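You operate a simulated robot arm through the tools that you are given. There is no shell and no other tool. Be economical: measure what you need, move in short steps, check, and stop when the job is done.

You run a simulated robot arm. Do the job below in one go: nothing can be reset, and whatever is moved stays where it is left.

TASK
Brush the chips off the brown block, then clamp in the bush from the drip tray.
Fine: put the brush back. Set down upright: red block brush. What is to be rubbed or washed off counts as gone when no trace of it is left.

The check looks at the end state, three seconds after you hand in, the way a careful person would. Anything else that was tipped, shoved, dropped, spilled or broken makes it a failure.

THE ROBOT
A 7-joint arm with a two-finger parallel gripper, fixed in place. Base frame: the origin is at the foot of the arm, x ahead of it, y to its left, z up; the work surface is at about z = 0. Readings come in mm, rad, newtons and seconds.
With the tool pointing down near the work surface it reaches from about 220 to 580 mm from the base axis. Its first joint turns from -1.152 to 1.152 rad. Payload 2.5 kg.
Tool frame: the origin (TCP) lies between the finger pads and is the grasp point; the fingertips stand 23 mm ahead of it; z points along the fingers, y is the line along which they close. The gripper opens to 94 mm. The fingers are 38 mm wide and 10 mm thick; the gripper's body (54 by 96 mm) begins 39 mm behind the TCP.
Orientation is that of the tool frame in the base frame, as a unit quaternion [w, x, y, z]. With the fingers straight down and closing along the base's y, the tool's x points along the base's -x, its y along +y and its z along -z.

THE INTERFACE
- The arm moves only by the tool play_rows. Its argument "steps" is text: rows parted by semicolons, each of 7 numbers parted by spaces: the turn, a rotation vector about the tool's x, y, z in rad, then the shift along the tool's x, y, z in mm, then the gripper command, from -1 (fully open) to 1 (shut), values between in proportion. In form: rx ry rz dx dy dz grip; .... A call has 1 to 20 rows; each row shifts and turns the commanded pose from where the row before left it, along the tool's axes as they then stand. Each row takes 0.2 s and may step no farther than 50 mm and 0.15 rad from the row before; otherwise, or with a gripper value out of range, the whole call is refused. A pose out of reach is approached as far as the arm can. The call stops where the force on the tool passes 40 N (or 10 N more than at its start, if that is more) or the arm is blocked; 0.2 s more then pass. Each finger travels about 108 mm/s and halts on what it meets, pressing with about 40 N; the grip force reading is that of the motor and also rises with nothing between the fingers. The clock runs only during rows and for 0.2 s after the last one: add rows that do not move to give the fingers time. The reply holds the time, the measured pose of the TCP, the force on the tool along the base axes, the opening and the grip force, in the units named above and with some noise, with the torque about the TCP (base axes, N m) and any sound that the robot's microphone picked up.
- Cameras (640 x 400 px; columns grow to the right, rows downward): "scene" is fixed at [124.9, -415, 537.2]; the picture's right is [0.76, -0.65, 0.00], its down [-0.41, -0.48, -0.77] and it looks along [0.50, 0.59, -0.64] (base axes); focal length 244 px, centre (320, 200). "wrist" rides on the gripper at [86, 16, -74] in the tool frame; the picture's right is [-0.18, 0.98, 0.00], its down [-0.58, -0.11, -0.81] and it looks along [-0.79, -0.15, 0.59] (tool axes); focal length 243 px, centre (320, 200). There is no depth. A picture from a camera that has moved, and an enlarged one, comes with that camera's place and axes in the base frame and with its lens.
- capture(camera): a new picture of that camera. The clock stands still meanwhile.
- close_up(camera, box): a new picture of the part [left, top, right, bottom] of that camera's present view, enlarged. The clock stands still meanwhile.
- finish_job(): hands the job in; it is judged then, once.

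Go step by step. Nothing tells you positions but the pictures and the camera data: compare them with the known pose of the tool, close in by small moves and look again before you grip or let go. The budget is 120 turns and 64 pictures, counting those below and the enlarged ones. Unless the task says otherwise, let go and move clear before handing in, and close with one line.

The tools are called by a JSON object that holds its "op" and its "data". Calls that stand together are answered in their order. play_rows: Moves the arm, as the interface text tells. Its arguments: {"type":"object","properties":{"steps":{"type":"string"}},"required":["steps"]} The other tools are called the same way: capture (camera) takes a picture; close_up (camera, box) takes an enlarged picture of a part of a camera's view; finish_job () hands the job in.

At the start:

```text
clock: 0.0
ee_pos: [388.0, 228.6, 356.9]
orientation: [0.0, 0.0, 1.0, -0.001]
ft_force: [0.7, 0.8, 0.0]
moment: [0.0, -0.02, -0.04]
grip_width: 94.2
finger_force: 0.2
```

scene: 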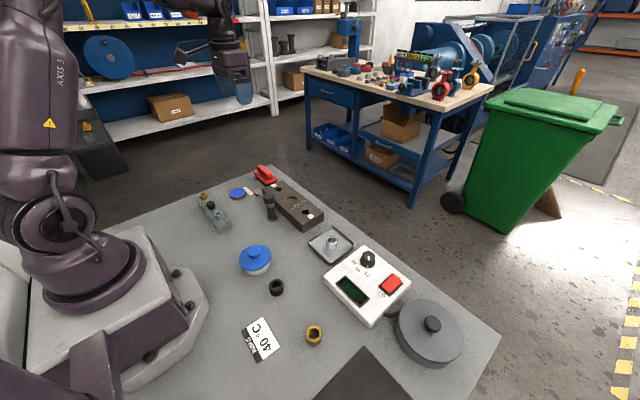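
wrist: 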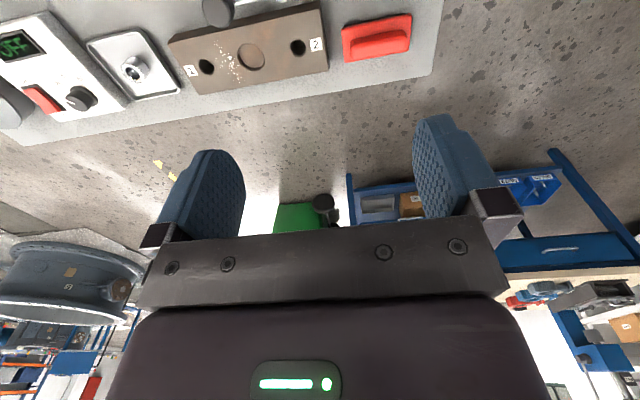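

I see a brown block with holes and chips, a red brush at its far end, a drip tray with a metal bush, and a vise-like thing. I'll enlarge these areas first.

{"op": "close_up", "data": {"camera": "scene", "box": [180, 150, 360, 280]}}

{"op": "close_up", "data": {"camera": "wrist", "box": [0, 0, 440, 150]}}

{"op": "close_up", "data": {"camera": "scene", "box": [220, 220, 480, 390]}}

```text
3.08 times, centred on (270, 215) of scene
camera zoom: at [124.9, -415.0, 537.2], right [0.76, -0.65, 0.0], down [-0.41, -0.48, -0.77], along [0.5, 0.59, -0.64], focal length 751 px, centre (474, 154)
```

zoom: 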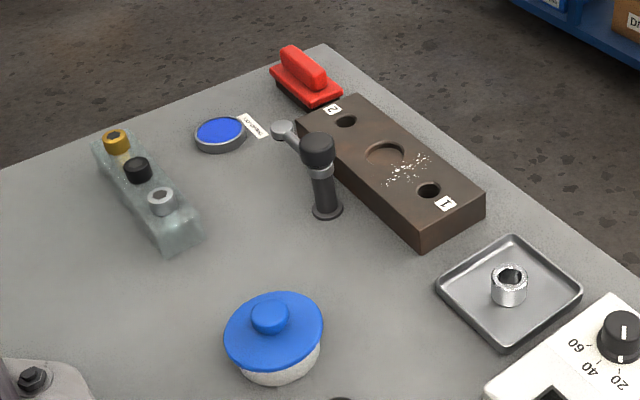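

```text
1.45 times, centred on (220, 75) of wrist
camera zoom: at [301.0, 246.6, 432.2], right [0.18, 0.98, 0.0], down [0.58, -0.11, 0.81], along [0.79, -0.15, -0.59], focal length 353 px, centre (466, 382)
```

zoom: 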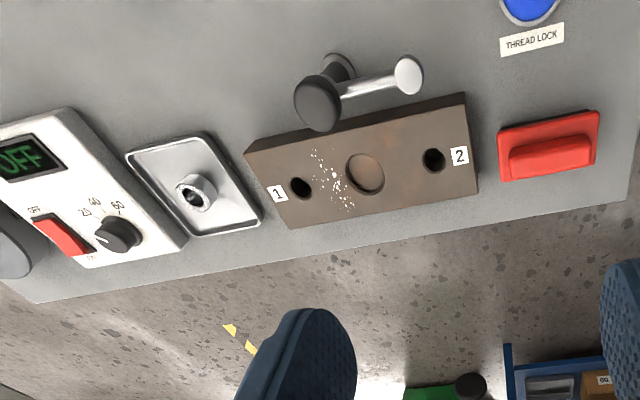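

```text
2.35 times, centred on (350, 305) of scene
camera zoom: at [124.9, -415.0, 537.2], right [0.76, -0.65, 0.0], down [-0.41, -0.48, -0.77], along [0.5, 0.59, -0.64], focal length 574 px, centre (249, -47)
```

zoom: 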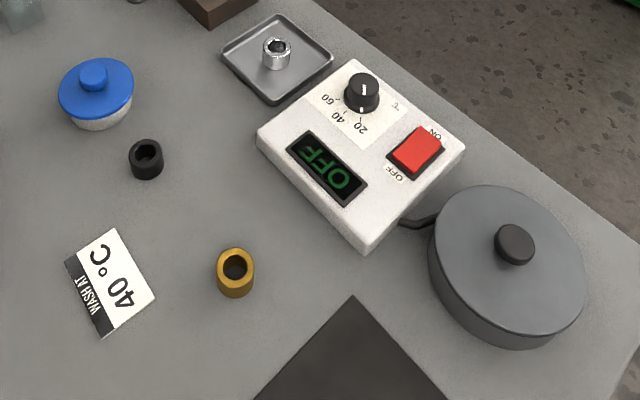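

The block lies along y with its recess near (451,114), the swing clamp post is near (370,107), the tray bush near (438,-94), and the brush beyond hole 2. I'll back the wrist camera off for a better look.

{"op": "play_rows", "data": {"steps": "0 0 0 25.6 -23 21.4 -1;0 0 0 25.6 -23 21.4 -1;0 0 0 25.6 -23 21.4 -1;0 0 0 25.6 -23 21.4 -1;0 0 0 25.6 -23 21.4 -1;0 0 0 0 0 0 -1"}}

{"op": "capture", "data": {"camera": "wrist"}}

```text
clock: 1.4
ee_pos: [260.6, 113.4, 248.5]
orientation: [0.0, 0.0, 1.0, 0.0]
ft_force: [0.7, -0.5, 0.0]
moment: [-0.02, 0.0, 0.01]
grip_width: 94.0
finger_force: 0.0
```

```text
58 pictures are left
camera wrist: at [173.9, 130.2, 324.6], right [0.18, 0.98, 0.0], down [0.58, -0.11, 0.81], along [0.79, -0.15, -0.59], focal length 243 px, centre (320, 200)
```

wrist: 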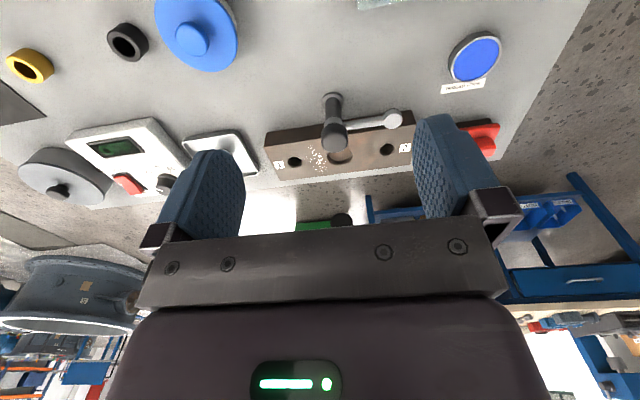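

The picture is upside down, with near things at the top. I'll enlarge the clamp and block.

{"op": "close_up", "data": {"camera": "wrist", "box": [250, 70, 430, 190]}}

{"op": "close_up", "data": {"camera": "scene", "box": [245, 155, 330, 235]}}

```text
3.33 times, centred on (340, 130) of wrist
camera zoom: at [173.9, 130.2, 324.6], right [0.18, 0.98, 0.0], down [0.58, -0.11, 0.81], along [0.79, -0.15, -0.59], focal length 809 px, centre (253, 433)
```

zoom: 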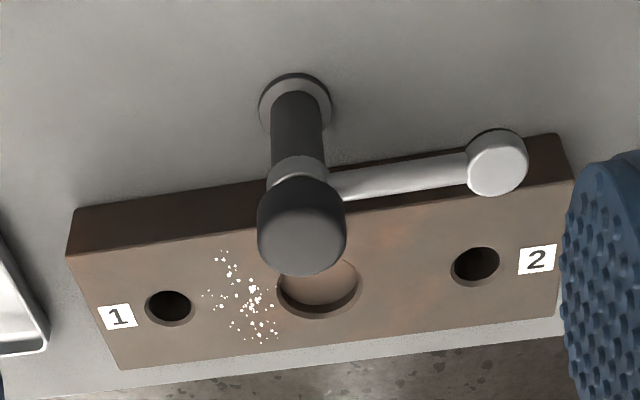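

```text
5.00 times, centred on (288, 195) of scene
camera zoom: at [124.9, -415.0, 537.2], right [0.76, -0.65, 0.0], down [-0.41, -0.48, -0.77], along [0.5, 0.59, -0.64], focal length 1220 px, centre (482, 225)
```

zoom: 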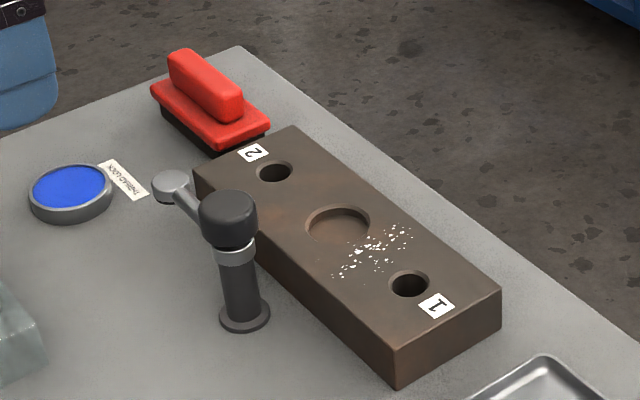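

The clamp is a swing arm on a post with a knob on top, its arm now pointing +y, and the recess is the seat for the bush. The brush handle runs along y near (457,282), so I'll turn the tool 90° and look at it.

{"op": "play_rows", "data": {"steps": "0 0 -0.1428 0 0 0 -1;0 0 -0.1428 0 0 0 -1;0 0 -0.1428 0 0 0 -1;0 0 -0.1428 0 0 0 -1;0 0 -0.1428 0 0 0 -1;0 0 -0.1428 0 0 0 -1;0 0 -0.1428 0 0 0 -1;0 0 -0.1428 0 0 0 -1;0 0 -0.1428 0 0 0 -1;0 0 -0.1428 0 0 0 -1;0 0 -0.1428 0 0 0 -1;0 0 0 -7.4 -39.4 4 -1;0 0 0 -7.4 -39.4 4 -1;0 0 0 -7.4 -39.4 4 -1;0 0 0 -7.4 -39.4 4 -1;0 0 0 -7.4 -39.4 4 -1;0 0 0 0 0 0 -1"}}

{"op": "capture", "data": {"camera": "wrist"}}

```text
clock: 5.0
ee_pos: [455.8, 153.9, 231.0]
orientation: [-0.001, 0.707, -0.707, 0.0]
ft_force: [-0.5, -0.1, 0.0]
moment: [-0.01, -0.02, 0.01]
grip_width: 94.1
finger_force: 0.1
```

```text
55 pictures are left
camera wrist: at [440.1, 68.7, 305.8], right [-0.98, 0.18, 0.0], down [0.11, 0.58, 0.81], along [0.15, 0.79, -0.59], focal length 243 px, centre (320, 200)
```

wrist: 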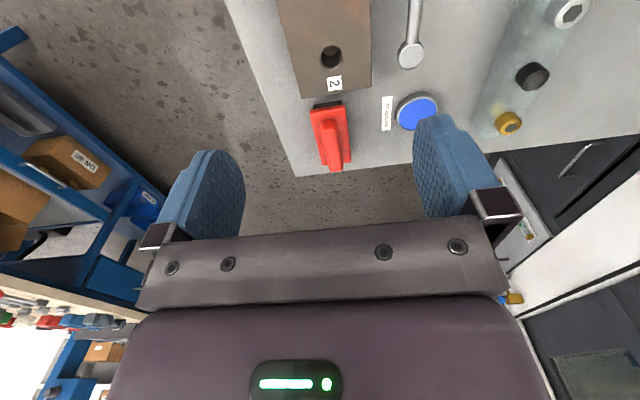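

{"op": "close_up", "data": {"camera": "wrist", "box": [260, 60, 420, 180]}}

```text
3.33 times, centred on (340, 120) of wrist
camera zoom: at [440.1, 68.7, 305.8], right [-0.98, 0.18, 0.0], down [0.11, 0.58, 0.81], along [0.15, 0.79, -0.59], focal length 809 px, centre (253, 467)
```

zoom: 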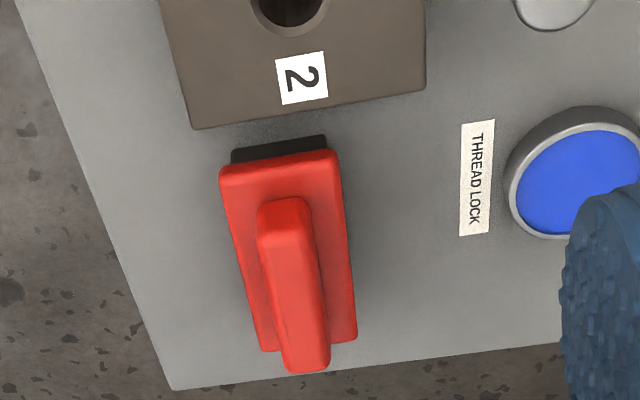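

The brush handle is about 20 mm wide with its centre near (464,291) and its top at z≈47. I'll move above it and look again.

{"op": "play_rows", "data": {"steps": "0 0 0 -34 -2 25 -1;0 0 0 -34 -2 25 -1;0 0 0 -34 -2 25 -1;0 0 0 -34 -2 25 -1;0 0 0 0 0 0 -1"}}

{"op": "capture", "data": {"camera": "wrist"}}

{"op": "close_up", "data": {"camera": "scene", "box": [220, 120, 320, 200]}}

```text
clock: 6.2
ee_pos: [463.9, 287.2, 132.2]
orientation: [0.001, 0.708, -0.707, 0.0]
ft_force: [-0.3, -0.6, 0.3]
moment: [0.01, 0.0, 0.01]
grip_width: 94.1
finger_force: 0.0
```

```text
53 pictures are left
camera wrist: at [447.6, 201.5, 206.1], right [-0.98, 0.18, 0.0], down [0.11, 0.58, 0.81], along [0.15, 0.79, -0.59], focal length 243 px, centre (320, 200)
```

wrist: 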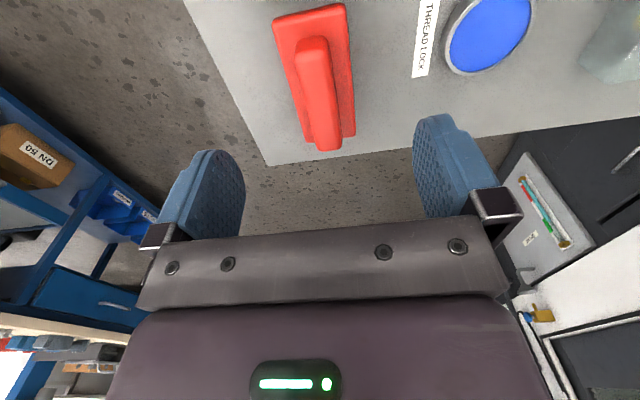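

```text
5.00 times, centred on (270, 160) of scene
camera zoom: at [124.9, -415.0, 537.2], right [0.76, -0.65, 0.0], down [-0.41, -0.48, -0.77], along [0.5, 0.59, -0.64], focal length 1220 px, centre (570, 400)
```

zoom: 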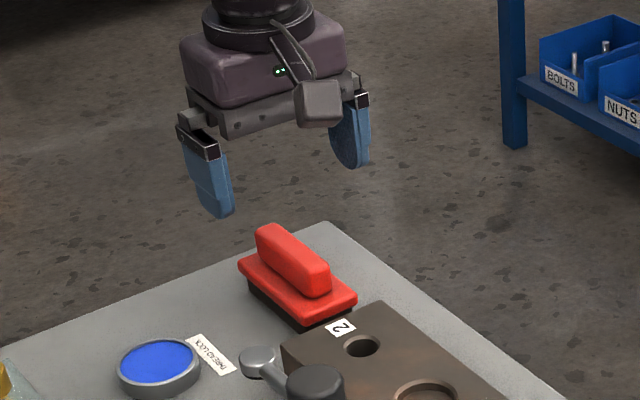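

By parallax the brush plate spans x 442–487 and y 251–341, with its centre at (465,296) and the handle top at z≈47. I'll descend to straddle the handle.

{"op": "play_rows", "data": {"steps": "0 0 0 -4.5 -0.5 25 -0.4;0 0 0 -4.5 -0.5 25 -0.4;0 0 0 0 0 14 -0.4;0 0 0 0 0 8 -0.4;0 0 0 0 0 0 -0.4"}}

{"op": "close_up", "data": {"camera": "scene", "box": [220, 120, 320, 200]}}

{"op": "capture", "data": {"camera": "wrist"}}

```text
clock: 7.4
ee_pos: [465.5, 296.8, 59.4]
orientation: [0.0, -0.707, 0.707, 0.0]
ft_force: [-0.2, -0.8, 0.1]
moment: [0.02, 0.0, 0.0]
grip_width: 65.8
finger_force: 0.0
```

```text
5.00 times, centred on (270, 160) of scene
camera zoom: at [124.9, -415.0, 537.2], right [0.76, -0.65, 0.0], down [-0.41, -0.48, -0.77], along [0.5, 0.59, -0.64], focal length 1220 px, centre (570, 400)
```

zoom: 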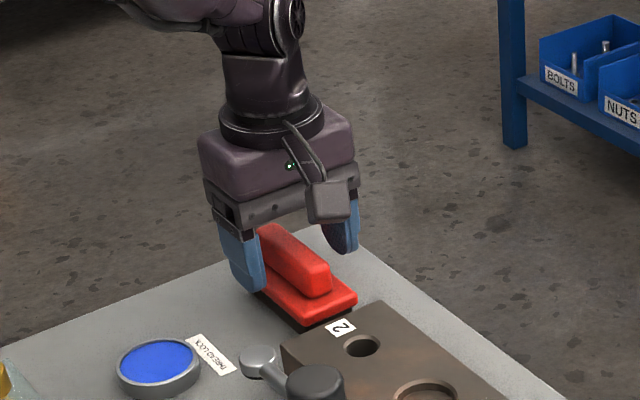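

```text
50 pictures are left
camera wrist: at [449.7, 211.0, 134.4], right [-0.98, 0.18, 0.0], down [0.11, 0.58, 0.81], along [0.15, 0.79, -0.59], focal length 243 px, centre (320, 200)
```

wrist: 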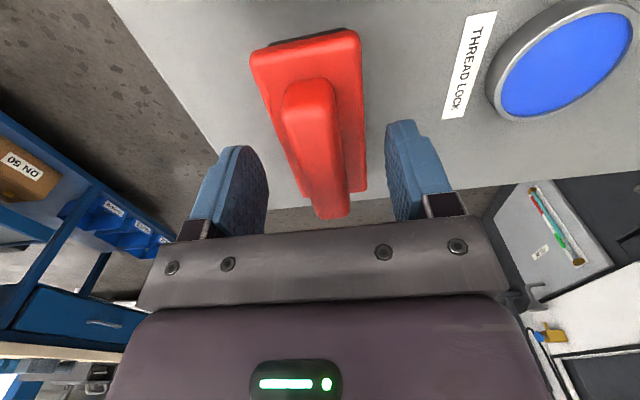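

The fingers straddle the handle well. I'll go 5 mm lower and close.

{"op": "play_rows", "data": {"steps": "0 0 0 0 0 5 -0.4;0 0 0 0 0 0 0.3;0 0 0 0 0 0 1;0 0 0 0 0 0 1;0 0 0 0 0 0 1"}}

{"op": "close_up", "data": {"camera": "scene", "box": [220, 120, 320, 200]}}

```text
clock: 8.6
ee_pos: [465.9, 294.9, 55.9]
orientation: [-0.001, 0.707, -0.707, -0.001]
ft_force: [0.4, 0.8, 0.1]
moment: [-0.02, -0.03, 0.05]
grip_width: 21.6
finger_force: 39.7
```

```text
5.00 times, centred on (270, 160) of scene
camera zoom: at [124.9, -415.0, 537.2], right [0.76, -0.65, 0.0], down [-0.41, -0.48, -0.77], along [0.5, 0.59, -0.64], focal length 1220 px, centre (570, 400)
```

zoom: 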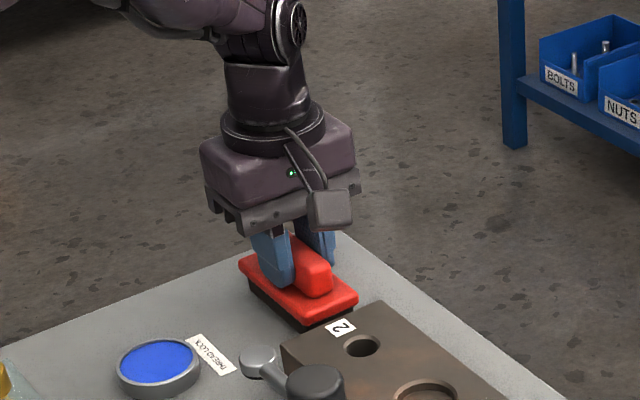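

Gripped at z≈55. I'll lift and carry the brush over the chips at high clearance.

{"op": "play_rows", "data": {"steps": "0 0 0 0 0 -20 1;0 0 0 0 0 -40 1;0 0 0 0 0 -40 1;0 0 0 0 0 -40 1;0 0 0 37 6 0 1;0 0 0 37 6 0 1;0 0 0 37 6 0 1;0 0 0 37 6 0 1;0 0 0 37 6 0 1;0 0 0 37 6 0 1;0 0 0 0 0 0 1"}}

{"op": "capture", "data": {"camera": "scene"}}

{"op": "capture", "data": {"camera": "wrist"}}

```text
clock: 11.0
ee_pos: [428.2, 73.9, 194.0]
orientation: [0.0, -0.707, 0.707, 0.0]
ft_force: [-1.6, 0.0, -0.1]
moment: [-0.01, -0.01, 0.03]
grip_width: 0.0
finger_force: 40.1
```

```text
48 pictures are left
```

scene: 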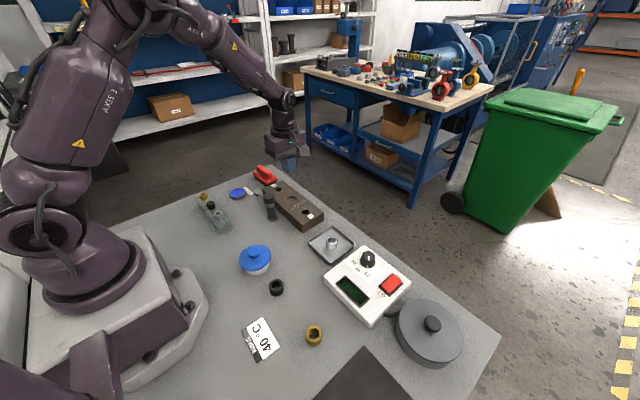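

```text
47 pictures are left
camera wrist: at [412.2, -12.0, 267.8], right [-0.98, 0.18, 0.0], down [0.11, 0.58, 0.81], along [0.15, 0.79, -0.59], focal length 243 px, centre (320, 200)
```

wrist: 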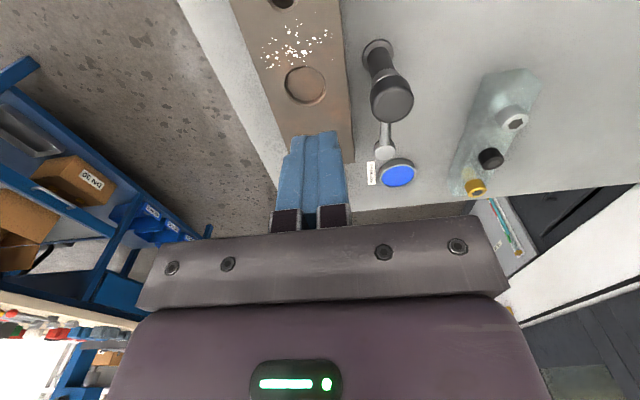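

The brush slipped out, because the grip was too shallow on the handle's rounded top. I'll check that the brush is still upright.

{"op": "close_up", "data": {"camera": "scene", "box": [220, 150, 300, 210]}}

```text
6.67 times, centred on (260, 180) of scene
camera zoom: at [124.9, -415.0, 537.2], right [0.76, -0.65, 0.0], down [-0.41, -0.48, -0.77], along [0.5, 0.59, -0.64], focal length 1627 px, centre (720, 333)
```

zoom: 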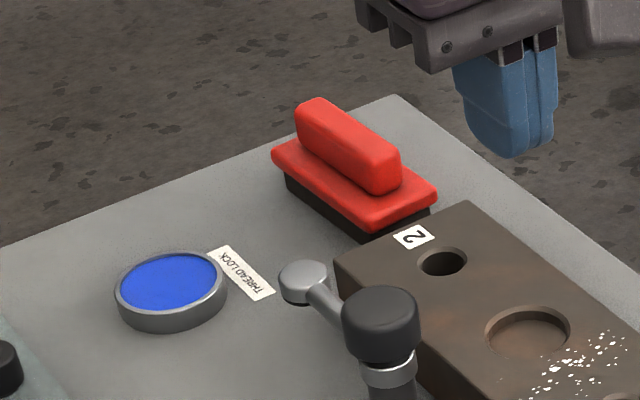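

The brush is still upright and in place. I'll go back, open up, and feel my way deeper.

{"op": "play_rows", "data": {"steps": "0 0 0 -37 -6 0 0.2;0 0 0 -37 -6 0 -0.4;0 0 0 -37 -6 0 -0.4;0 0 0 -37 -6 0 -0.4;0 0 0 -37 -6 0 -0.4;0 0 0 -37 -6 0 -0.4;0 0 0 0 0 40 -0.4;0 0 0 0 0 40 -0.4;0 0 0 0 0 40 -0.4;0 0 0 0 0 20 -0.4;0 0 0 0 0 3 -0.4;0 0 0 0 0 2 -0.4;0 0 0 0 0 0 -0.4"}}

{"op": "capture", "data": {"camera": "wrist"}}

{"op": "close_up", "data": {"camera": "scene", "box": [220, 130, 320, 210]}}

```text
clock: 13.8
ee_pos: [466.8, 297.1, 48.9]
orientation: [0.0, 0.707, -0.707, 0.0]
ft_force: [-0.5, -1.0, -0.3]
moment: [-0.03, 0.01, 0.01]
grip_width: 65.9
finger_force: 0.1
```

```text
45 pictures are left
camera wrist: at [449.4, 211.6, 123.3], right [-0.98, 0.18, 0.0], down [0.11, 0.58, 0.81], along [0.15, 0.79, -0.59], focal length 243 px, centre (320, 200)
```

wrist: 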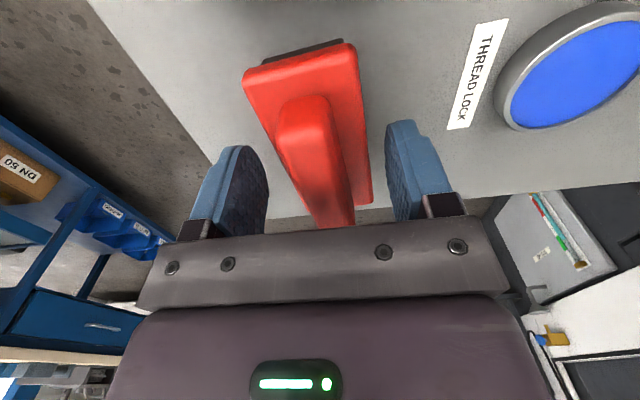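

```text
5.00 times, centred on (270, 170) of scene
camera zoom: at [124.9, -415.0, 537.2], right [0.76, -0.65, 0.0], down [-0.41, -0.48, -0.77], along [0.5, 0.59, -0.64], focal length 1220 px, centre (570, 350)
```

zoom: 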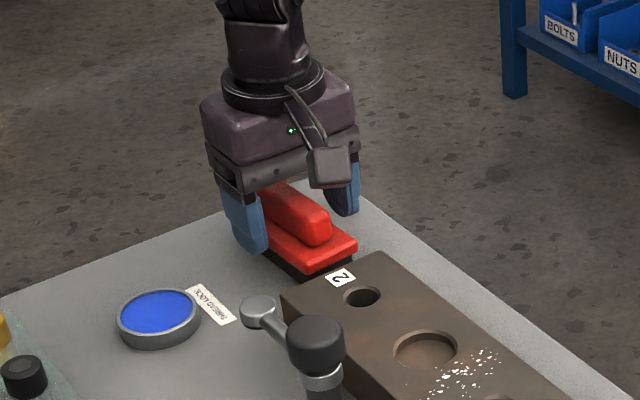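

I'll raise slightly, narrow to about 32 mm, then lower until I feel the plate.

{"op": "play_rows", "data": {"steps": "0 0 0 0 0 -6 -0.4;0 0 0 0 0 0 0.3;0 0 0 0 0 0 0.3;0 0 0 0 0 2 0.3;0 0 0 0 0 2 0.3;0 0 0 0 0 0 0.3"}}

```text
clock: 15.2
ee_pos: [465.7, 297.5, 52.4]
orientation: [0.0, -0.707, 0.708, 0.0]
ft_force: [-4.5, -4.3, 14.7]
moment: [-0.1, 0.21, 0.04]
grip_width: 33.4
finger_force: 0.2
```

Contact with the plate is at TCP z≈52, so the plate top is near z=29. I'll grip here, lift slowly, and check.

{"op": "play_rows", "data": {"steps": "0 0 0 0 0 -1.5 0.3;0 0 0 0 0 0 1;0 0 0 0 0 0 1;0 0 0 0 0 0 1;0 0 0 0 0 0 1;0 0 0 0 0 -3 1;0 0 0 0 0 -5 1;0 0 0 0 0 -5 1;0 0 0 0 0 -5 1;0 0 0 0 0 0 1"}}

{"op": "close_up", "data": {"camera": "scene", "box": [220, 130, 320, 210]}}

```text
clock: 17.4
ee_pos: [465.7, 297.3, 69.0]
orientation: [0.001, 0.707, -0.707, 0.0]
ft_force: [1.1, 0.4, -1.2]
moment: [-0.01, -0.03, -0.02]
grip_width: 21.3
finger_force: 39.6
```

```text
5.00 times, centred on (270, 170) of scene
camera zoom: at [124.9, -415.0, 537.2], right [0.76, -0.65, 0.0], down [-0.41, -0.48, -0.77], along [0.5, 0.59, -0.64], focal length 1220 px, centre (570, 350)
```

zoom: 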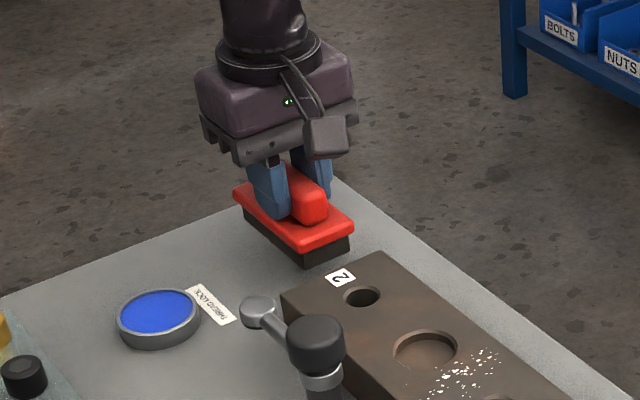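

It's held now, and on return it should be released at z≈51. I'll lift and carry it gently.

{"op": "play_rows", "data": {"steps": "0 0 0 0 0 -10 1;0 0 0 0 0 -20 1;0 0 0 0 0 -20 1;0 0 0 0 0 -20 1;0 0 0 0 0 -20 1;0 0 0 0 0 -15 1;0 0 0 0 0 -5 1;0 0 0 10 1 0 1;0 0 0 22 3 0 1;0 0 0 22 3 0 1;0 0 0 22 3 0 1;0 0 0 22 3 0 1;0 0 0 22 3 0 1;0 0 0 22 3 0 1;0 0 0 22 3 0 1;0 0 0 22 3 0 1;0 0 0 22 3 0 1;0 0 0 14 2 0 1;0 0 0 0 0 0 1"}}

{"op": "capture", "data": {"camera": "scene"}}

{"op": "capture", "data": {"camera": "wrist"}}

```text
clock: 21.4
ee_pos: [435.8, 74.5, 180.2]
orientation: [0.0, -0.707, 0.708, 0.0]
ft_force: [0.5, -0.6, -0.6]
moment: [-0.02, 0.0, 0.0]
grip_width: 21.4
finger_force: 40.0
```

```text
42 pictures are left
```

scene: 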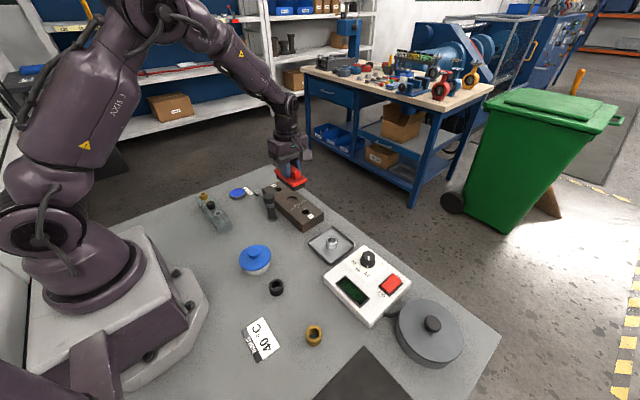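

```text
41 pictures are left
camera wrist: at [419.3, -11.3, 255.5], right [-0.98, 0.18, 0.0], down [0.11, 0.58, 0.81], along [0.15, 0.79, -0.59], focal length 243 px, centre (320, 200)
```

wrist: 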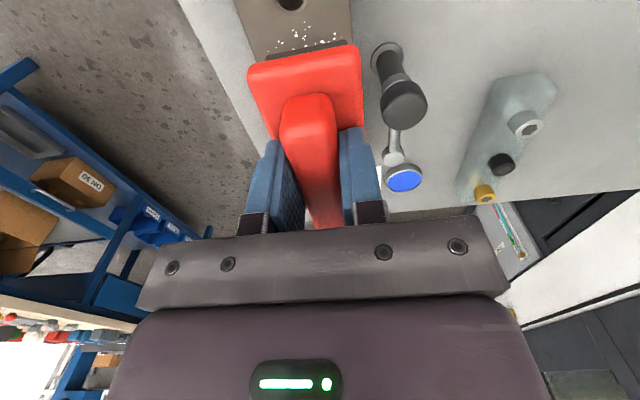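

The recess is at about (451,111), the post at (375,111), and the chips span x 421–483, y 60–90. I'll lower the brush on the near side of the block and feel for contact.

{"op": "play_rows", "data": {"steps": "0 0 0 0 5 10 1;0 0 0 0 5 20 1;0 0 0 0 0 25 1;0 0 0 0 0 20 1;0 0 0 0 0 10 1;0 0 0 0 0 4 1;0 0 0 0 0 0 1"}}

{"op": "close_up", "data": {"camera": "scene", "box": [230, 150, 350, 240]}}

```text
clock: 23.0
ee_pos: [425.0, 73.9, 90.8]
orientation: [0.001, -0.707, 0.707, 0.001]
ft_force: [-1.5, 0.0, -2.0]
moment: [-0.01, -0.01, -0.01]
grip_width: 21.3
finger_force: 39.5
```

```text
4.44 times, centred on (290, 195) of scene
camera zoom: at [124.9, -415.0, 537.2], right [0.76, -0.65, 0.0], down [-0.41, -0.48, -0.77], along [0.5, 0.59, -0.64], focal length 1085 px, centre (453, 222)
```

zoom: 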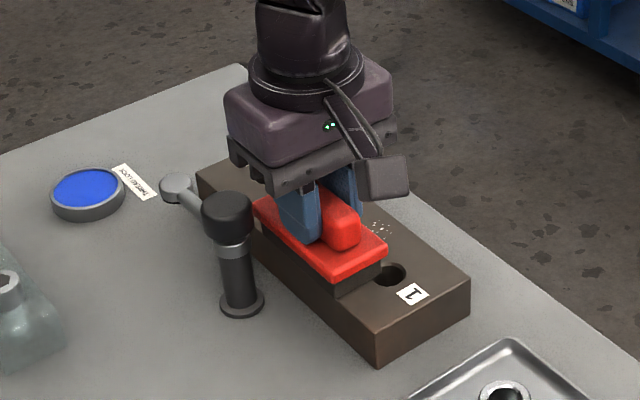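

Nearly touching. I'll go down in small steps to contact.

{"op": "play_rows", "data": {"steps": "0 0 0 0 0 3 1;0 0 0 0 0 2 1;0 0 0 0 0 0 1"}}

```text
clock: 23.9
ee_pos: [426.9, 74.7, 88.3]
orientation: [0.0, -0.706, 0.708, 0.0]
ft_force: [-2.0, -0.7, 2.5]
moment: [0.07, 0.04, 0.03]
grip_width: 21.3
finger_force: 39.7
stopped in row 3: the force on the tool passed its limit (the readings are from after the stop); the commanded pose is now the measured one
```

Contact is at z≈88, with the block top near 36. I'll sweep +x with light pressure.

{"op": "play_rows", "data": {"steps": "0 0 0 0 -5 0.3 1;0 0 0 0 -10 0 1;0 0 0 0 -10 0 1;0 0 0 0 -10 0 1;0 0 0 0 -10 0 1;0 0 0 0 -10 0 1;0 0 0 0 -10 0 1;0 0 0 0 -10 0 1;0 0 0 0 0 0 1"}}

{"op": "close_up", "data": {"camera": "scene", "box": [230, 150, 350, 240]}}

```text
clock: 25.9
ee_pos: [500.4, 74.6, 88.8]
orientation: [0.0, 0.707, -0.707, 0.002]
ft_force: [-5.0, -0.6, 12.6]
moment: [0.21, 0.43, 0.11]
grip_width: 21.5
finger_force: 40.2
```

```text
4.44 times, centred on (290, 195) of scene
camera zoom: at [124.8, -415.0, 537.2], right [0.76, -0.65, 0.0], down [-0.41, -0.48, -0.77], along [0.5, 0.59, -0.64], focal length 1085 px, centre (453, 222)
```

zoom: 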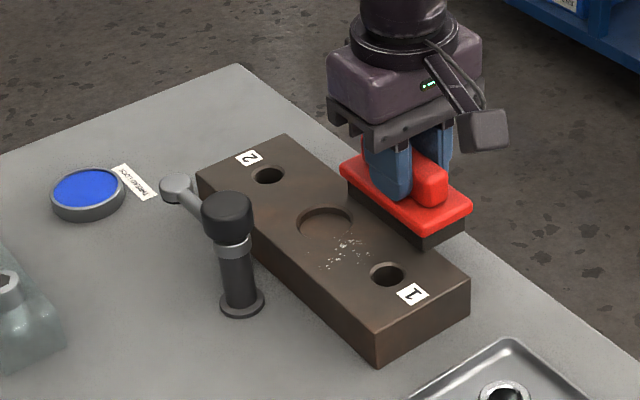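

The chips are fading, so more strokes are needed.

{"op": "play_rows", "data": {"steps": "0 0 0 0 12 0 1;0 0 0 0 12 0 1;0 0 0 0 12 0 1;0 0 0 0 12 0 1;0 0 0 0 12 0 1;0 0 0 0 12 0 1;0 0 0 0 -10 0 1;0 0 0 0 -10 0 1;0 0 0 0 -10 0 1;0 0 0 0 -10 0 1;0 0 0 0 -10 0 1;0 0 0 0 -10 0 1;0 0 0 0 -10 0 1;0 0 0 0 0 0 1"}}

{"op": "close_up", "data": {"camera": "scene", "box": [230, 150, 350, 240]}}

```text
clock: 28.9
ee_pos: [500.1, 73.5, 88.2]
orientation: [0.001, -0.707, 0.707, -0.001]
ft_force: [-5.8, -0.9, 17.6]
moment: [0.08, 0.55, 0.06]
grip_width: 21.4
finger_force: 40.2
```

```text
4.44 times, centred on (290, 195) of scene
camera zoom: at [124.8, -415.0, 537.2], right [0.76, -0.65, 0.0], down [-0.41, -0.48, -0.77], along [0.5, 0.59, -0.64], focal length 1085 px, centre (453, 222)
```

zoom: 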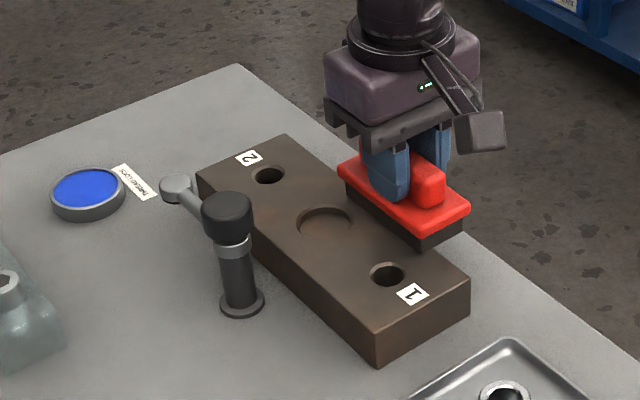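

The visible part is clean. I'll lift and check the strip under the brush.

{"op": "play_rows", "data": {"steps": "0 0 0 0 0 -10 1;0 0 0 0 0 -20 1;0 0 0 0 0 -20 1;0 0 0 0 0 -20 1;0 0 0 0 0 -20 1;0 0 0 0 0 -10 1;0 0 0 0 0 0 1"}}

{"op": "close_up", "data": {"camera": "scene", "box": [270, 170, 340, 230]}}

{"op": "capture", "data": {"camera": "wrist"}}

```text
clock: 30.5
ee_pos: [498.2, 75.6, 188.3]
orientation: [0.001, -0.707, 0.707, 0.0]
ft_force: [0.1, -0.9, -1.1]
moment: [-0.02, 0.02, 0.02]
grip_width: 21.6
finger_force: 40.2
```

```text
6.67 times, centred on (305, 200) of scene
camera zoom: at [124.9, -415.0, 537.2], right [0.76, -0.65, 0.0], down [-0.41, -0.48, -0.77], along [0.5, 0.59, -0.64], focal length 1627 px, centre (420, 200)
```

zoom: 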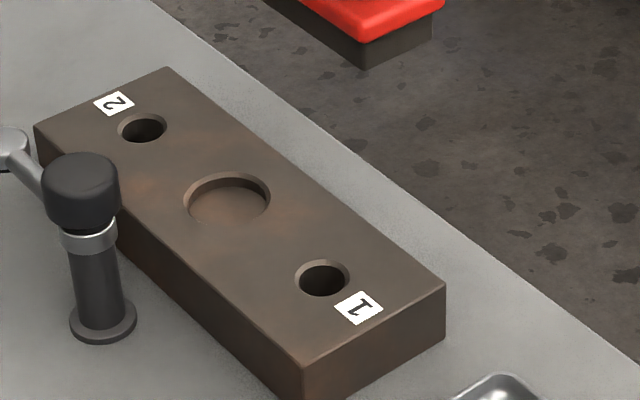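

```text
36 pictures are left
camera wrist: at [482.2, -9.8, 262.4], right [-0.98, 0.18, 0.0], down [0.11, 0.58, 0.81], along [0.15, 0.79, -0.59], focal length 243 px, centre (320, 200)
```

wrist: 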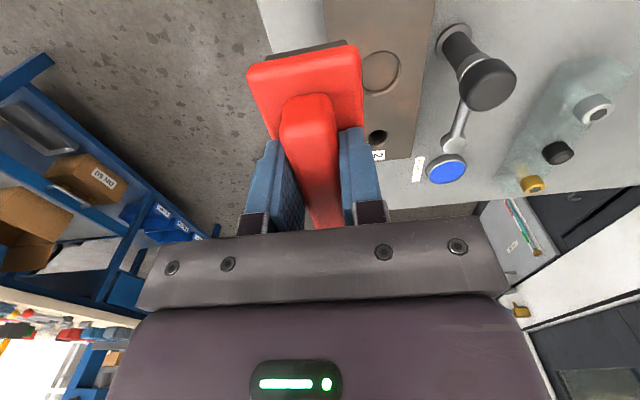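

The block is clean. I'll return the brush to its original spot.

{"op": "play_rows", "data": {"steps": "0 0 0 -10 1.5 0 1;0 0 0 -22 3.3 0 1;0 0 0 -22 3.3 0 1;0 0 0 -22 3.3 0 1;0 0 0 -22 3.3 0 1;0 0 0 -22 3.3 0 1;0 0 0 -22 3.3 0 1;0 0 0 -22 3.3 0 1;0 0 0 -22 3.3 0 1;0 0 0 -22 3.3 0 1;0 0 0 -13.5 1.8 0 1;0 0 0 0 0 10 1;0 0 0 0 0 25 1;0 0 0 0 0 25 1;0 0 0 0 0 25 1;0 0 0 0 0 25 1;0 0 0 0 0 15 1;0 0 0 0 0 0 1"}}

{"op": "close_up", "data": {"camera": "scene", "box": [220, 130, 320, 210]}}

```text
clock: 34.3
ee_pos: [466.3, 295.8, 62.3]
orientation: [0.001, -0.707, 0.707, 0.0]
ft_force: [-0.3, -0.5, -1.4]
moment: [-0.02, -0.05, 0.01]
grip_width: 21.5
finger_force: 39.7
```

```text
5.00 times, centred on (270, 170) of scene
camera zoom: at [124.9, -415.0, 537.2], right [0.76, -0.65, 0.0], down [-0.41, -0.48, -0.77], along [0.5, 0.59, -0.64], focal length 1220 px, centre (570, 350)
```

zoom: 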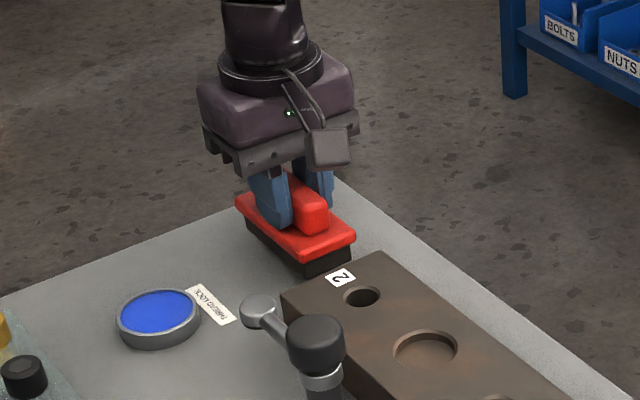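

{"op": "play_rows", "data": {"steps": "0 0 0 0 0 3 1;0 0 0 0 0 3 1;0 0 0 0 0 2 1;0 0 0 0 0 2 1;0 0 0 0 0 0 1"}}

```text
clock: 35.5
ee_pos: [465.0, 295.7, 53.2]
orientation: [0.0, 0.707, -0.707, 0.0]
ft_force: [0.8, 0.5, -0.4]
moment: [0.03, -0.01, 0.03]
grip_width: 21.3
finger_force: 40.4
```

{"op": "play_rows", "data": {"steps": "0 0 0 0 0 1 1;0 0 0 0 0 0.5 1;0 0 0 0 0 0 1"}}

```text
clock: 36.3
ee_pos: [465.6, 295.8, 51.7]
orientation: [0.001, -0.707, 0.708, -0.002]
ft_force: [-3.6, -4.0, 14.8]
moment: [-0.2, 0.4, 0.01]
grip_width: 21.5
finger_force: 39.9
```

The brush is on the table. I'll ease off, open and rise.

{"op": "play_rows", "data": {"steps": "0 0 0 0 0 -0.7 1;0 0 0 0 0 0 0.4;0 0 0 0 0 0 0.2;0 0 0 0 0 -5 0;0 0 0 0 0 -20 -0.4;0 0 0 0 0 -40 -0.4;0 0 0 0 0 -40 -0.4;0 0 0 0 0 -40 -0.4;0 0 0 0 0 0 -0.4"}}

{"op": "close_up", "data": {"camera": "scene", "box": [220, 130, 320, 210]}}

```text
clock: 38.3
ee_pos: [464.7, 297.1, 196.8]
orientation: [0.0, 0.708, -0.707, 0.0]
ft_force: [-0.1, -0.1, 0.5]
moment: [0.02, 0.01, 0.0]
grip_width: 65.6
finger_force: 0.1
```

```text
5.00 times, centred on (270, 170) of scene
camera zoom: at [124.9, -415.0, 537.2], right [0.76, -0.65, 0.0], down [-0.41, -0.48, -0.77], along [0.5, 0.59, -0.64], focal length 1220 px, centre (570, 350)
```

zoom: 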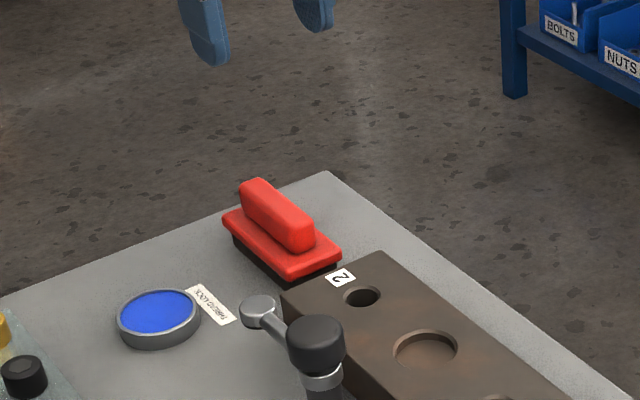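

The brush seems to have shifted a little on release. I'll compare it from the same wrist pose as earlier (463.9,287.2,132.2).

{"op": "play_rows", "data": {"steps": "0 0 0 5 0.5 30 -0.4;0 0 0 5 0.5 34.5 -0.4;0 0 0 0 0 0 -0.4"}}

{"op": "capture", "data": {"camera": "wrist"}}

```text
clock: 39.1
ee_pos: [464.2, 284.2, 131.4]
orientation: [-0.001, 0.707, -0.707, 0.002]
ft_force: [-0.2, 0.0, 0.8]
moment: [0.01, -0.01, 0.0]
grip_width: 65.7
finger_force: 0.0
```

```text
33 pictures are left
camera wrist: at [449.1, 200.6, 206.8], right [-0.98, 0.18, 0.0], down [0.11, 0.58, 0.81], along [0.15, 0.79, -0.59], focal length 243 px, centre (320, 200)
```

wrist: 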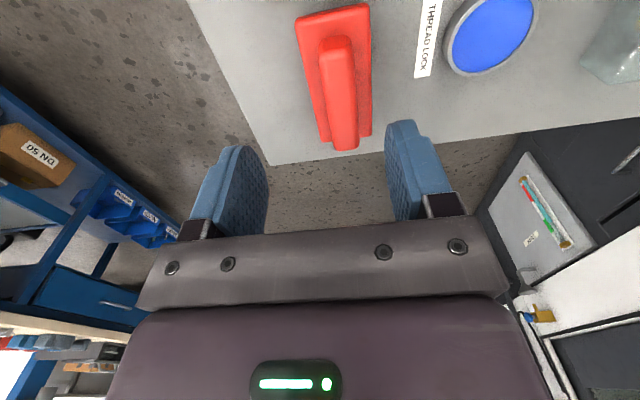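

The brush sits about 13 mm toward −x of its old place. I'll re-grip it centred, lift slightly, shift it back, and release more gently.

{"op": "play_rows", "data": {"steps": "0 0 0 -4.5 6.5 20 -0.1;0 0 0 -4.5 6.5 30 -0.1;0 0 0 0 0 20 -0.1;0 0 0 0 0 7 -0.1;0 0 0 0 0 0 -0.1;0 0 0 0 0 0 0.3;0 0 0 0 0 1.5 0.3;0 0 0 0 0 0 0.3"}}

{"op": "capture", "data": {"camera": "wrist"}}

```text
clock: 40.9
ee_pos: [451.7, 295.2, 53.2]
orientation: [0.0, -0.707, 0.708, -0.001]
ft_force: [0.0, -0.3, 0.2]
moment: [0.0, 0.02, 0.02]
grip_width: 32.5
finger_force: 0.0
```

```text
32 pictures are left
camera wrist: at [435.7, 209.7, 127.8], right [-0.98, 0.18, 0.0], down [0.11, 0.58, 0.81], along [0.15, 0.79, -0.59], focal length 243 px, centre (320, 200)
```

wrist: 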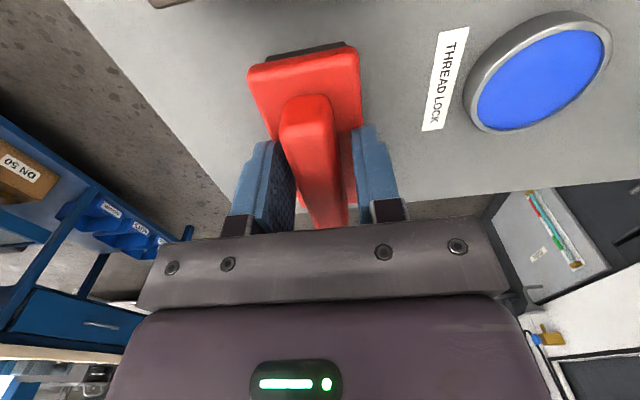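

{"op": "play_rows", "data": {"steps": "0 0 0 0 0 0 1;0 0 0 0 0 0 1;0 0 0 0 0 0 1;0 0 0 0 0 -3 1;0 0 0 0 0 -3 1;0 0 0 0 -6 0 1;0 0 0 0 -7 0 1;0 0 0 0 0 2 1;0 0 0 0 0 2 1;0 0 0 0 0 1 1;0 0 0 0 0 0 1"}}

{"op": "close_up", "data": {"camera": "scene", "box": [220, 130, 320, 210]}}

```text
clock: 43.3
ee_pos: [464.1, 295.6, 53.3]
orientation: [-0.001, 0.707, -0.707, 0.001]
ft_force: [-0.3, -0.6, -1.7]
moment: [0.02, 0.02, 0.01]
grip_width: 21.2
finger_force: 39.6
```

```text
5.00 times, centred on (270, 170) of scene
camera zoom: at [124.9, -415.0, 537.2], right [0.76, -0.65, 0.0], down [-0.41, -0.48, -0.77], along [0.5, 0.59, -0.64], focal length 1220 px, centre (570, 350)
```

zoom: 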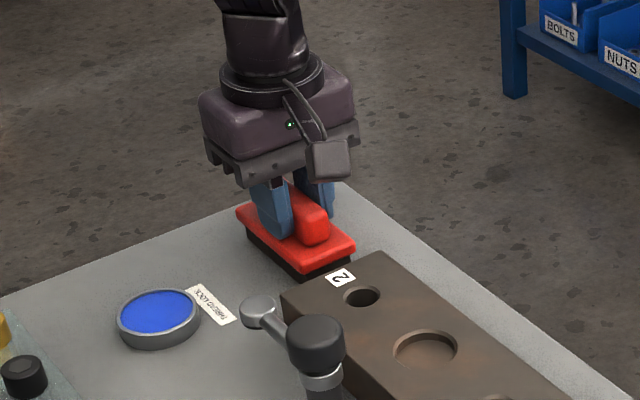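

{"op": "play_rows", "data": {"steps": "0 0 0 0 0 0.7 1;0 0 0 0 0 0 0.5;0 0 0 0 0 0 0.3;0 0 0 0 0 0 0.3;0 0 0 0 0 0 0.3"}}

{"op": "close_up", "data": {"camera": "scene", "box": [220, 130, 320, 210]}}

```text
clock: 44.5
ee_pos: [465.4, 295.0, 53.2]
orientation: [0.001, -0.707, 0.707, -0.001]
ft_force: [-0.1, -0.3, 0.2]
moment: [0.03, 0.0, -0.04]
grip_width: 32.8
finger_force: 0.1
```

```text
5.00 times, centred on (270, 170) of scene
camera zoom: at [124.9, -415.0, 537.2], right [0.76, -0.65, 0.0], down [-0.41, -0.48, -0.77], along [0.5, 0.59, -0.64], focal length 1220 px, centre (570, 350)
```

zoom: 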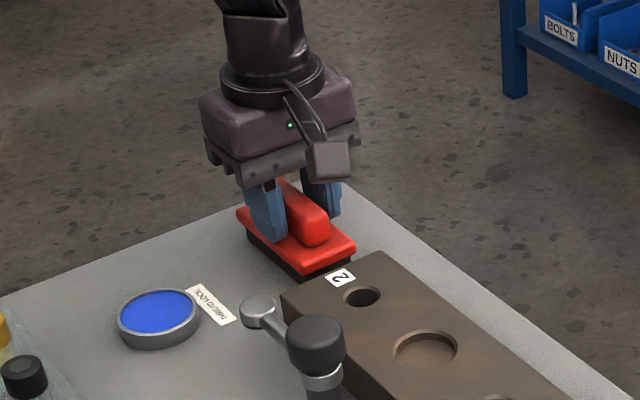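

The brush is back and stayed put. I'll rise straight up and go look at the drip tray.

{"op": "play_rows", "data": {"steps": "0 0 0 0 0 -5 0.3;0 0 0 0 0 -20 0.3;0 0 0 0 0 -40 0;0 0 0 0 0 -40 -0.4;0 0 0 0 0 -40 -0.4;0 0 0 40.5 2.5 0 -0.4;0 0 0 40.5 2.5 0 -0.4;0 0 0 40.5 2.5 0 -0.4;0 0 0 40.5 2.5 0 -0.4;0 0 0 40.5 2.5 0 -0.4;0 0 0 40.5 2.5 0 -0.4;0 0 0 40.5 2.5 0 -0.4;0 0 0 40.5 2.5 0 -0.4;0 0 0 40.5 2.5 0 -0.4;0 0 0 40.5 2.5 0 -0.4;0 0 0 40.5 2.5 0 -0.4;0 0 0 0 0 0 -0.4"}}

{"op": "close_up", "data": {"camera": "scene", "box": [220, 130, 320, 210]}}

{"op": "capture", "data": {"camera": "wrist"}}

```text
clock: 48.1
ee_pos: [436.4, -151.5, 198.6]
orientation: [0.001, -0.707, 0.707, 0.0]
ft_force: [0.7, 0.8, -0.8]
moment: [0.0, -0.01, 0.0]
grip_width: 65.7
finger_force: 0.0
```

```text
5.00 times, centred on (270, 170) of scene
camera zoom: at [124.9, -415.0, 537.2], right [0.76, -0.65, 0.0], down [-0.41, -0.48, -0.77], along [0.5, 0.59, -0.64], focal length 1220 px, centre (570, 350)
```

zoom: 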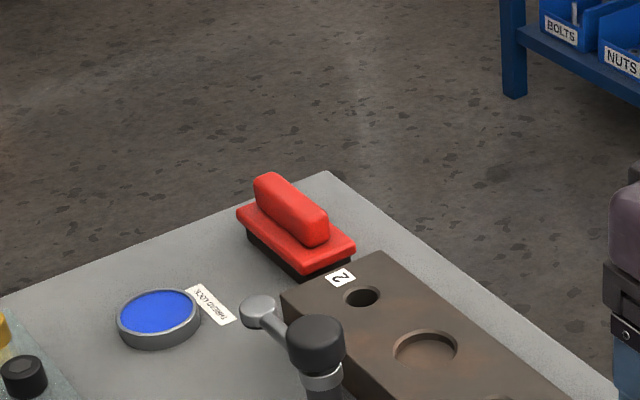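

```text
28 pictures are left
camera wrist: at [420.4, -236.5, 274.6], right [-0.98, 0.18, 0.0], down [0.11, 0.58, 0.81], along [0.15, 0.79, -0.59], focal length 243 px, centre (320, 200)
```

wrist: 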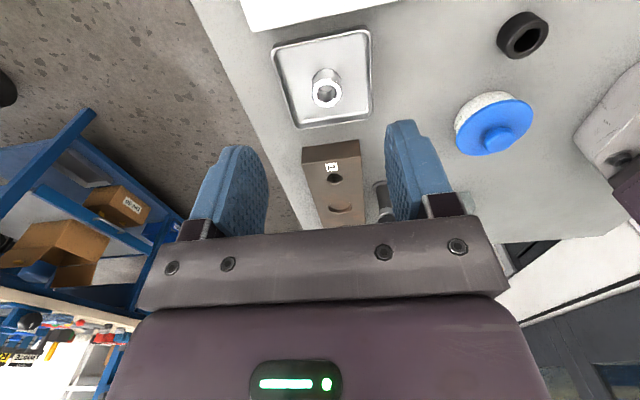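

The bush stands upright in the tray at about (440,−100), top near z=32. I'll move above it.

{"op": "play_rows", "data": {"steps": "0 0 0 -26 -2 20 -0.4;0 0 0 -26 -2 30 -0.4;0 0 0 0 0 40 -0.4;0 0 0 0 0 18 -0.4;0 0 0 0 0 0 -0.4"}}

{"op": "capture", "data": {"camera": "wrist"}}

{"op": "close_up", "data": {"camera": "scene", "box": [280, 190, 400, 280]}}

```text
clock: 49.3
ee_pos: [440.3, -99.5, 90.8]
orientation: [-0.001, 0.708, -0.706, 0.001]
ft_force: [-0.4, -0.1, -0.1]
moment: [-0.04, -0.01, 0.0]
grip_width: 65.9
finger_force: 0.1
```

```text
27 pictures are left
camera wrist: at [424.1, -184.0, 165.3], right [-0.98, 0.18, 0.0], down [0.11, 0.58, 0.81], along [0.15, 0.79, -0.59], focal length 243 px, centre (320, 200)
```

wrist: 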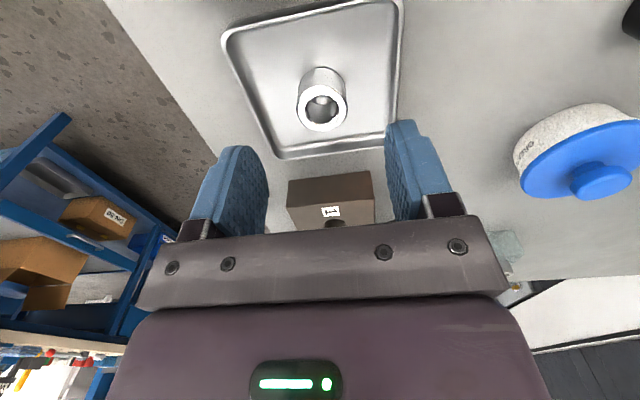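

```text
4.44 times, centred on (340, 235) of scene
camera zoom: at [124.9, -415.0, 537.2], right [0.76, -0.65, 0.0], down [-0.41, -0.48, -0.77], along [0.5, 0.59, -0.64], focal length 1085 px, centre (231, 44)
```

zoom: 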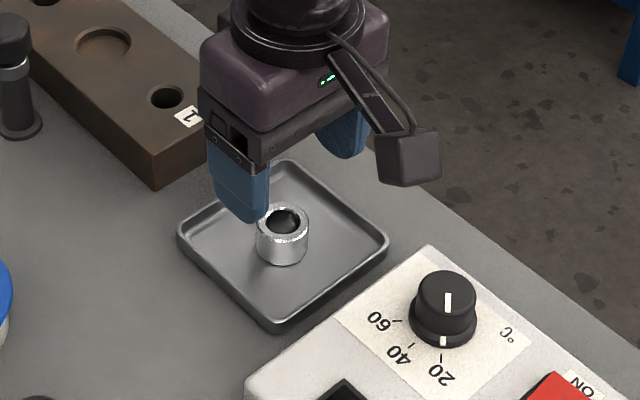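

The tool is centred over the bush. I'll descend to z≈40 for a shallow grip that leaves the lower part free for seating, and close.

{"op": "play_rows", "data": {"steps": "0 0 0 0 1 25 -0.3;0 0 0 0 0 15 -0.3;0 0 0 0 0 10 -0.2;0 0 0 0 0 0 0.1;0 0 0 0 0 0 1;0 0 0 0 0 0 1;0 0 0 0 0 0 1"}}

{"op": "close_up", "data": {"camera": "scene", "box": [280, 190, 400, 280]}}

```text
clock: 50.9
ee_pos: [439.9, -98.6, 41.4]
orientation: [0.0, -0.707, 0.707, 0.0]
ft_force: [-0.2, 0.2, -0.1]
moment: [-0.01, -0.02, -0.03]
grip_width: 32.0
finger_force: 40.1
```

```text
4.44 times, centred on (340, 235) of scene
camera zoom: at [124.9, -415.0, 537.2], right [0.76, -0.65, 0.0], down [-0.41, -0.48, -0.77], along [0.5, 0.59, -0.64], focal length 1085 px, centre (231, 44)
```

zoom: 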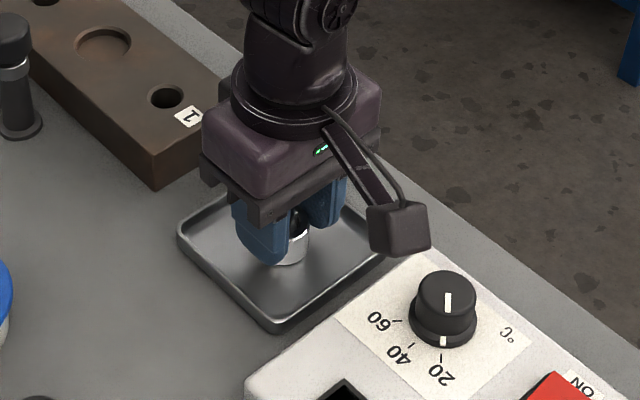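

Gripped, 32 mm in diameter. I'll lift slowly and check.

{"op": "play_rows", "data": {"steps": "0 0 0 0 0 -3 1;0 0 0 0 0 -5 1;0 0 0 0 0 -8 1;0 0 0 0 0 -12 1;0 0 0 0 0 -15 1;0 0 0 0 0 -15 1;0 0 0 0 0 -12 1;0 0 0 0 0 -5 1;0 0 0 0 0 0 1"}}

{"op": "close_up", "data": {"camera": "scene", "box": [280, 170, 400, 260]}}

{"op": "capture", "data": {"camera": "wrist"}}

```text
clock: 52.9
ee_pos: [440.5, -97.9, 117.6]
orientation: [0.0, 0.708, -0.706, 0.001]
ft_force: [-0.3, 0.1, -1.3]
moment: [-0.01, -0.02, 0.01]
grip_width: 32.2
finger_force: 40.1
```

```text
4.44 times, centred on (340, 215) of scene
camera zoom: at [124.9, -415.0, 537.2], right [0.76, -0.65, 0.0], down [-0.41, -0.48, -0.77], along [0.5, 0.59, -0.64], focal length 1085 px, centre (231, 133)
```

zoom: 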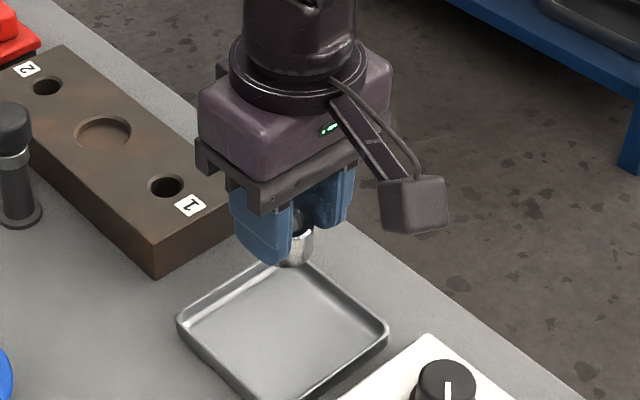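

```text
23 pictures are left
camera wrist: at [423.7, -183.3, 191.6], right [-0.98, 0.18, 0.0], down [0.11, 0.58, 0.81], along [0.15, 0.79, -0.59], focal length 243 px, centre (320, 200)
```

wrist: 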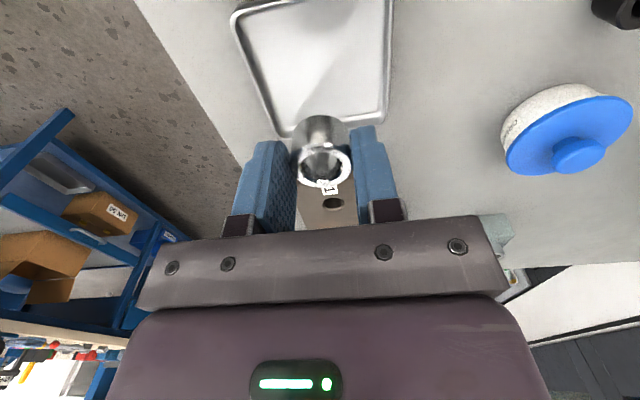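

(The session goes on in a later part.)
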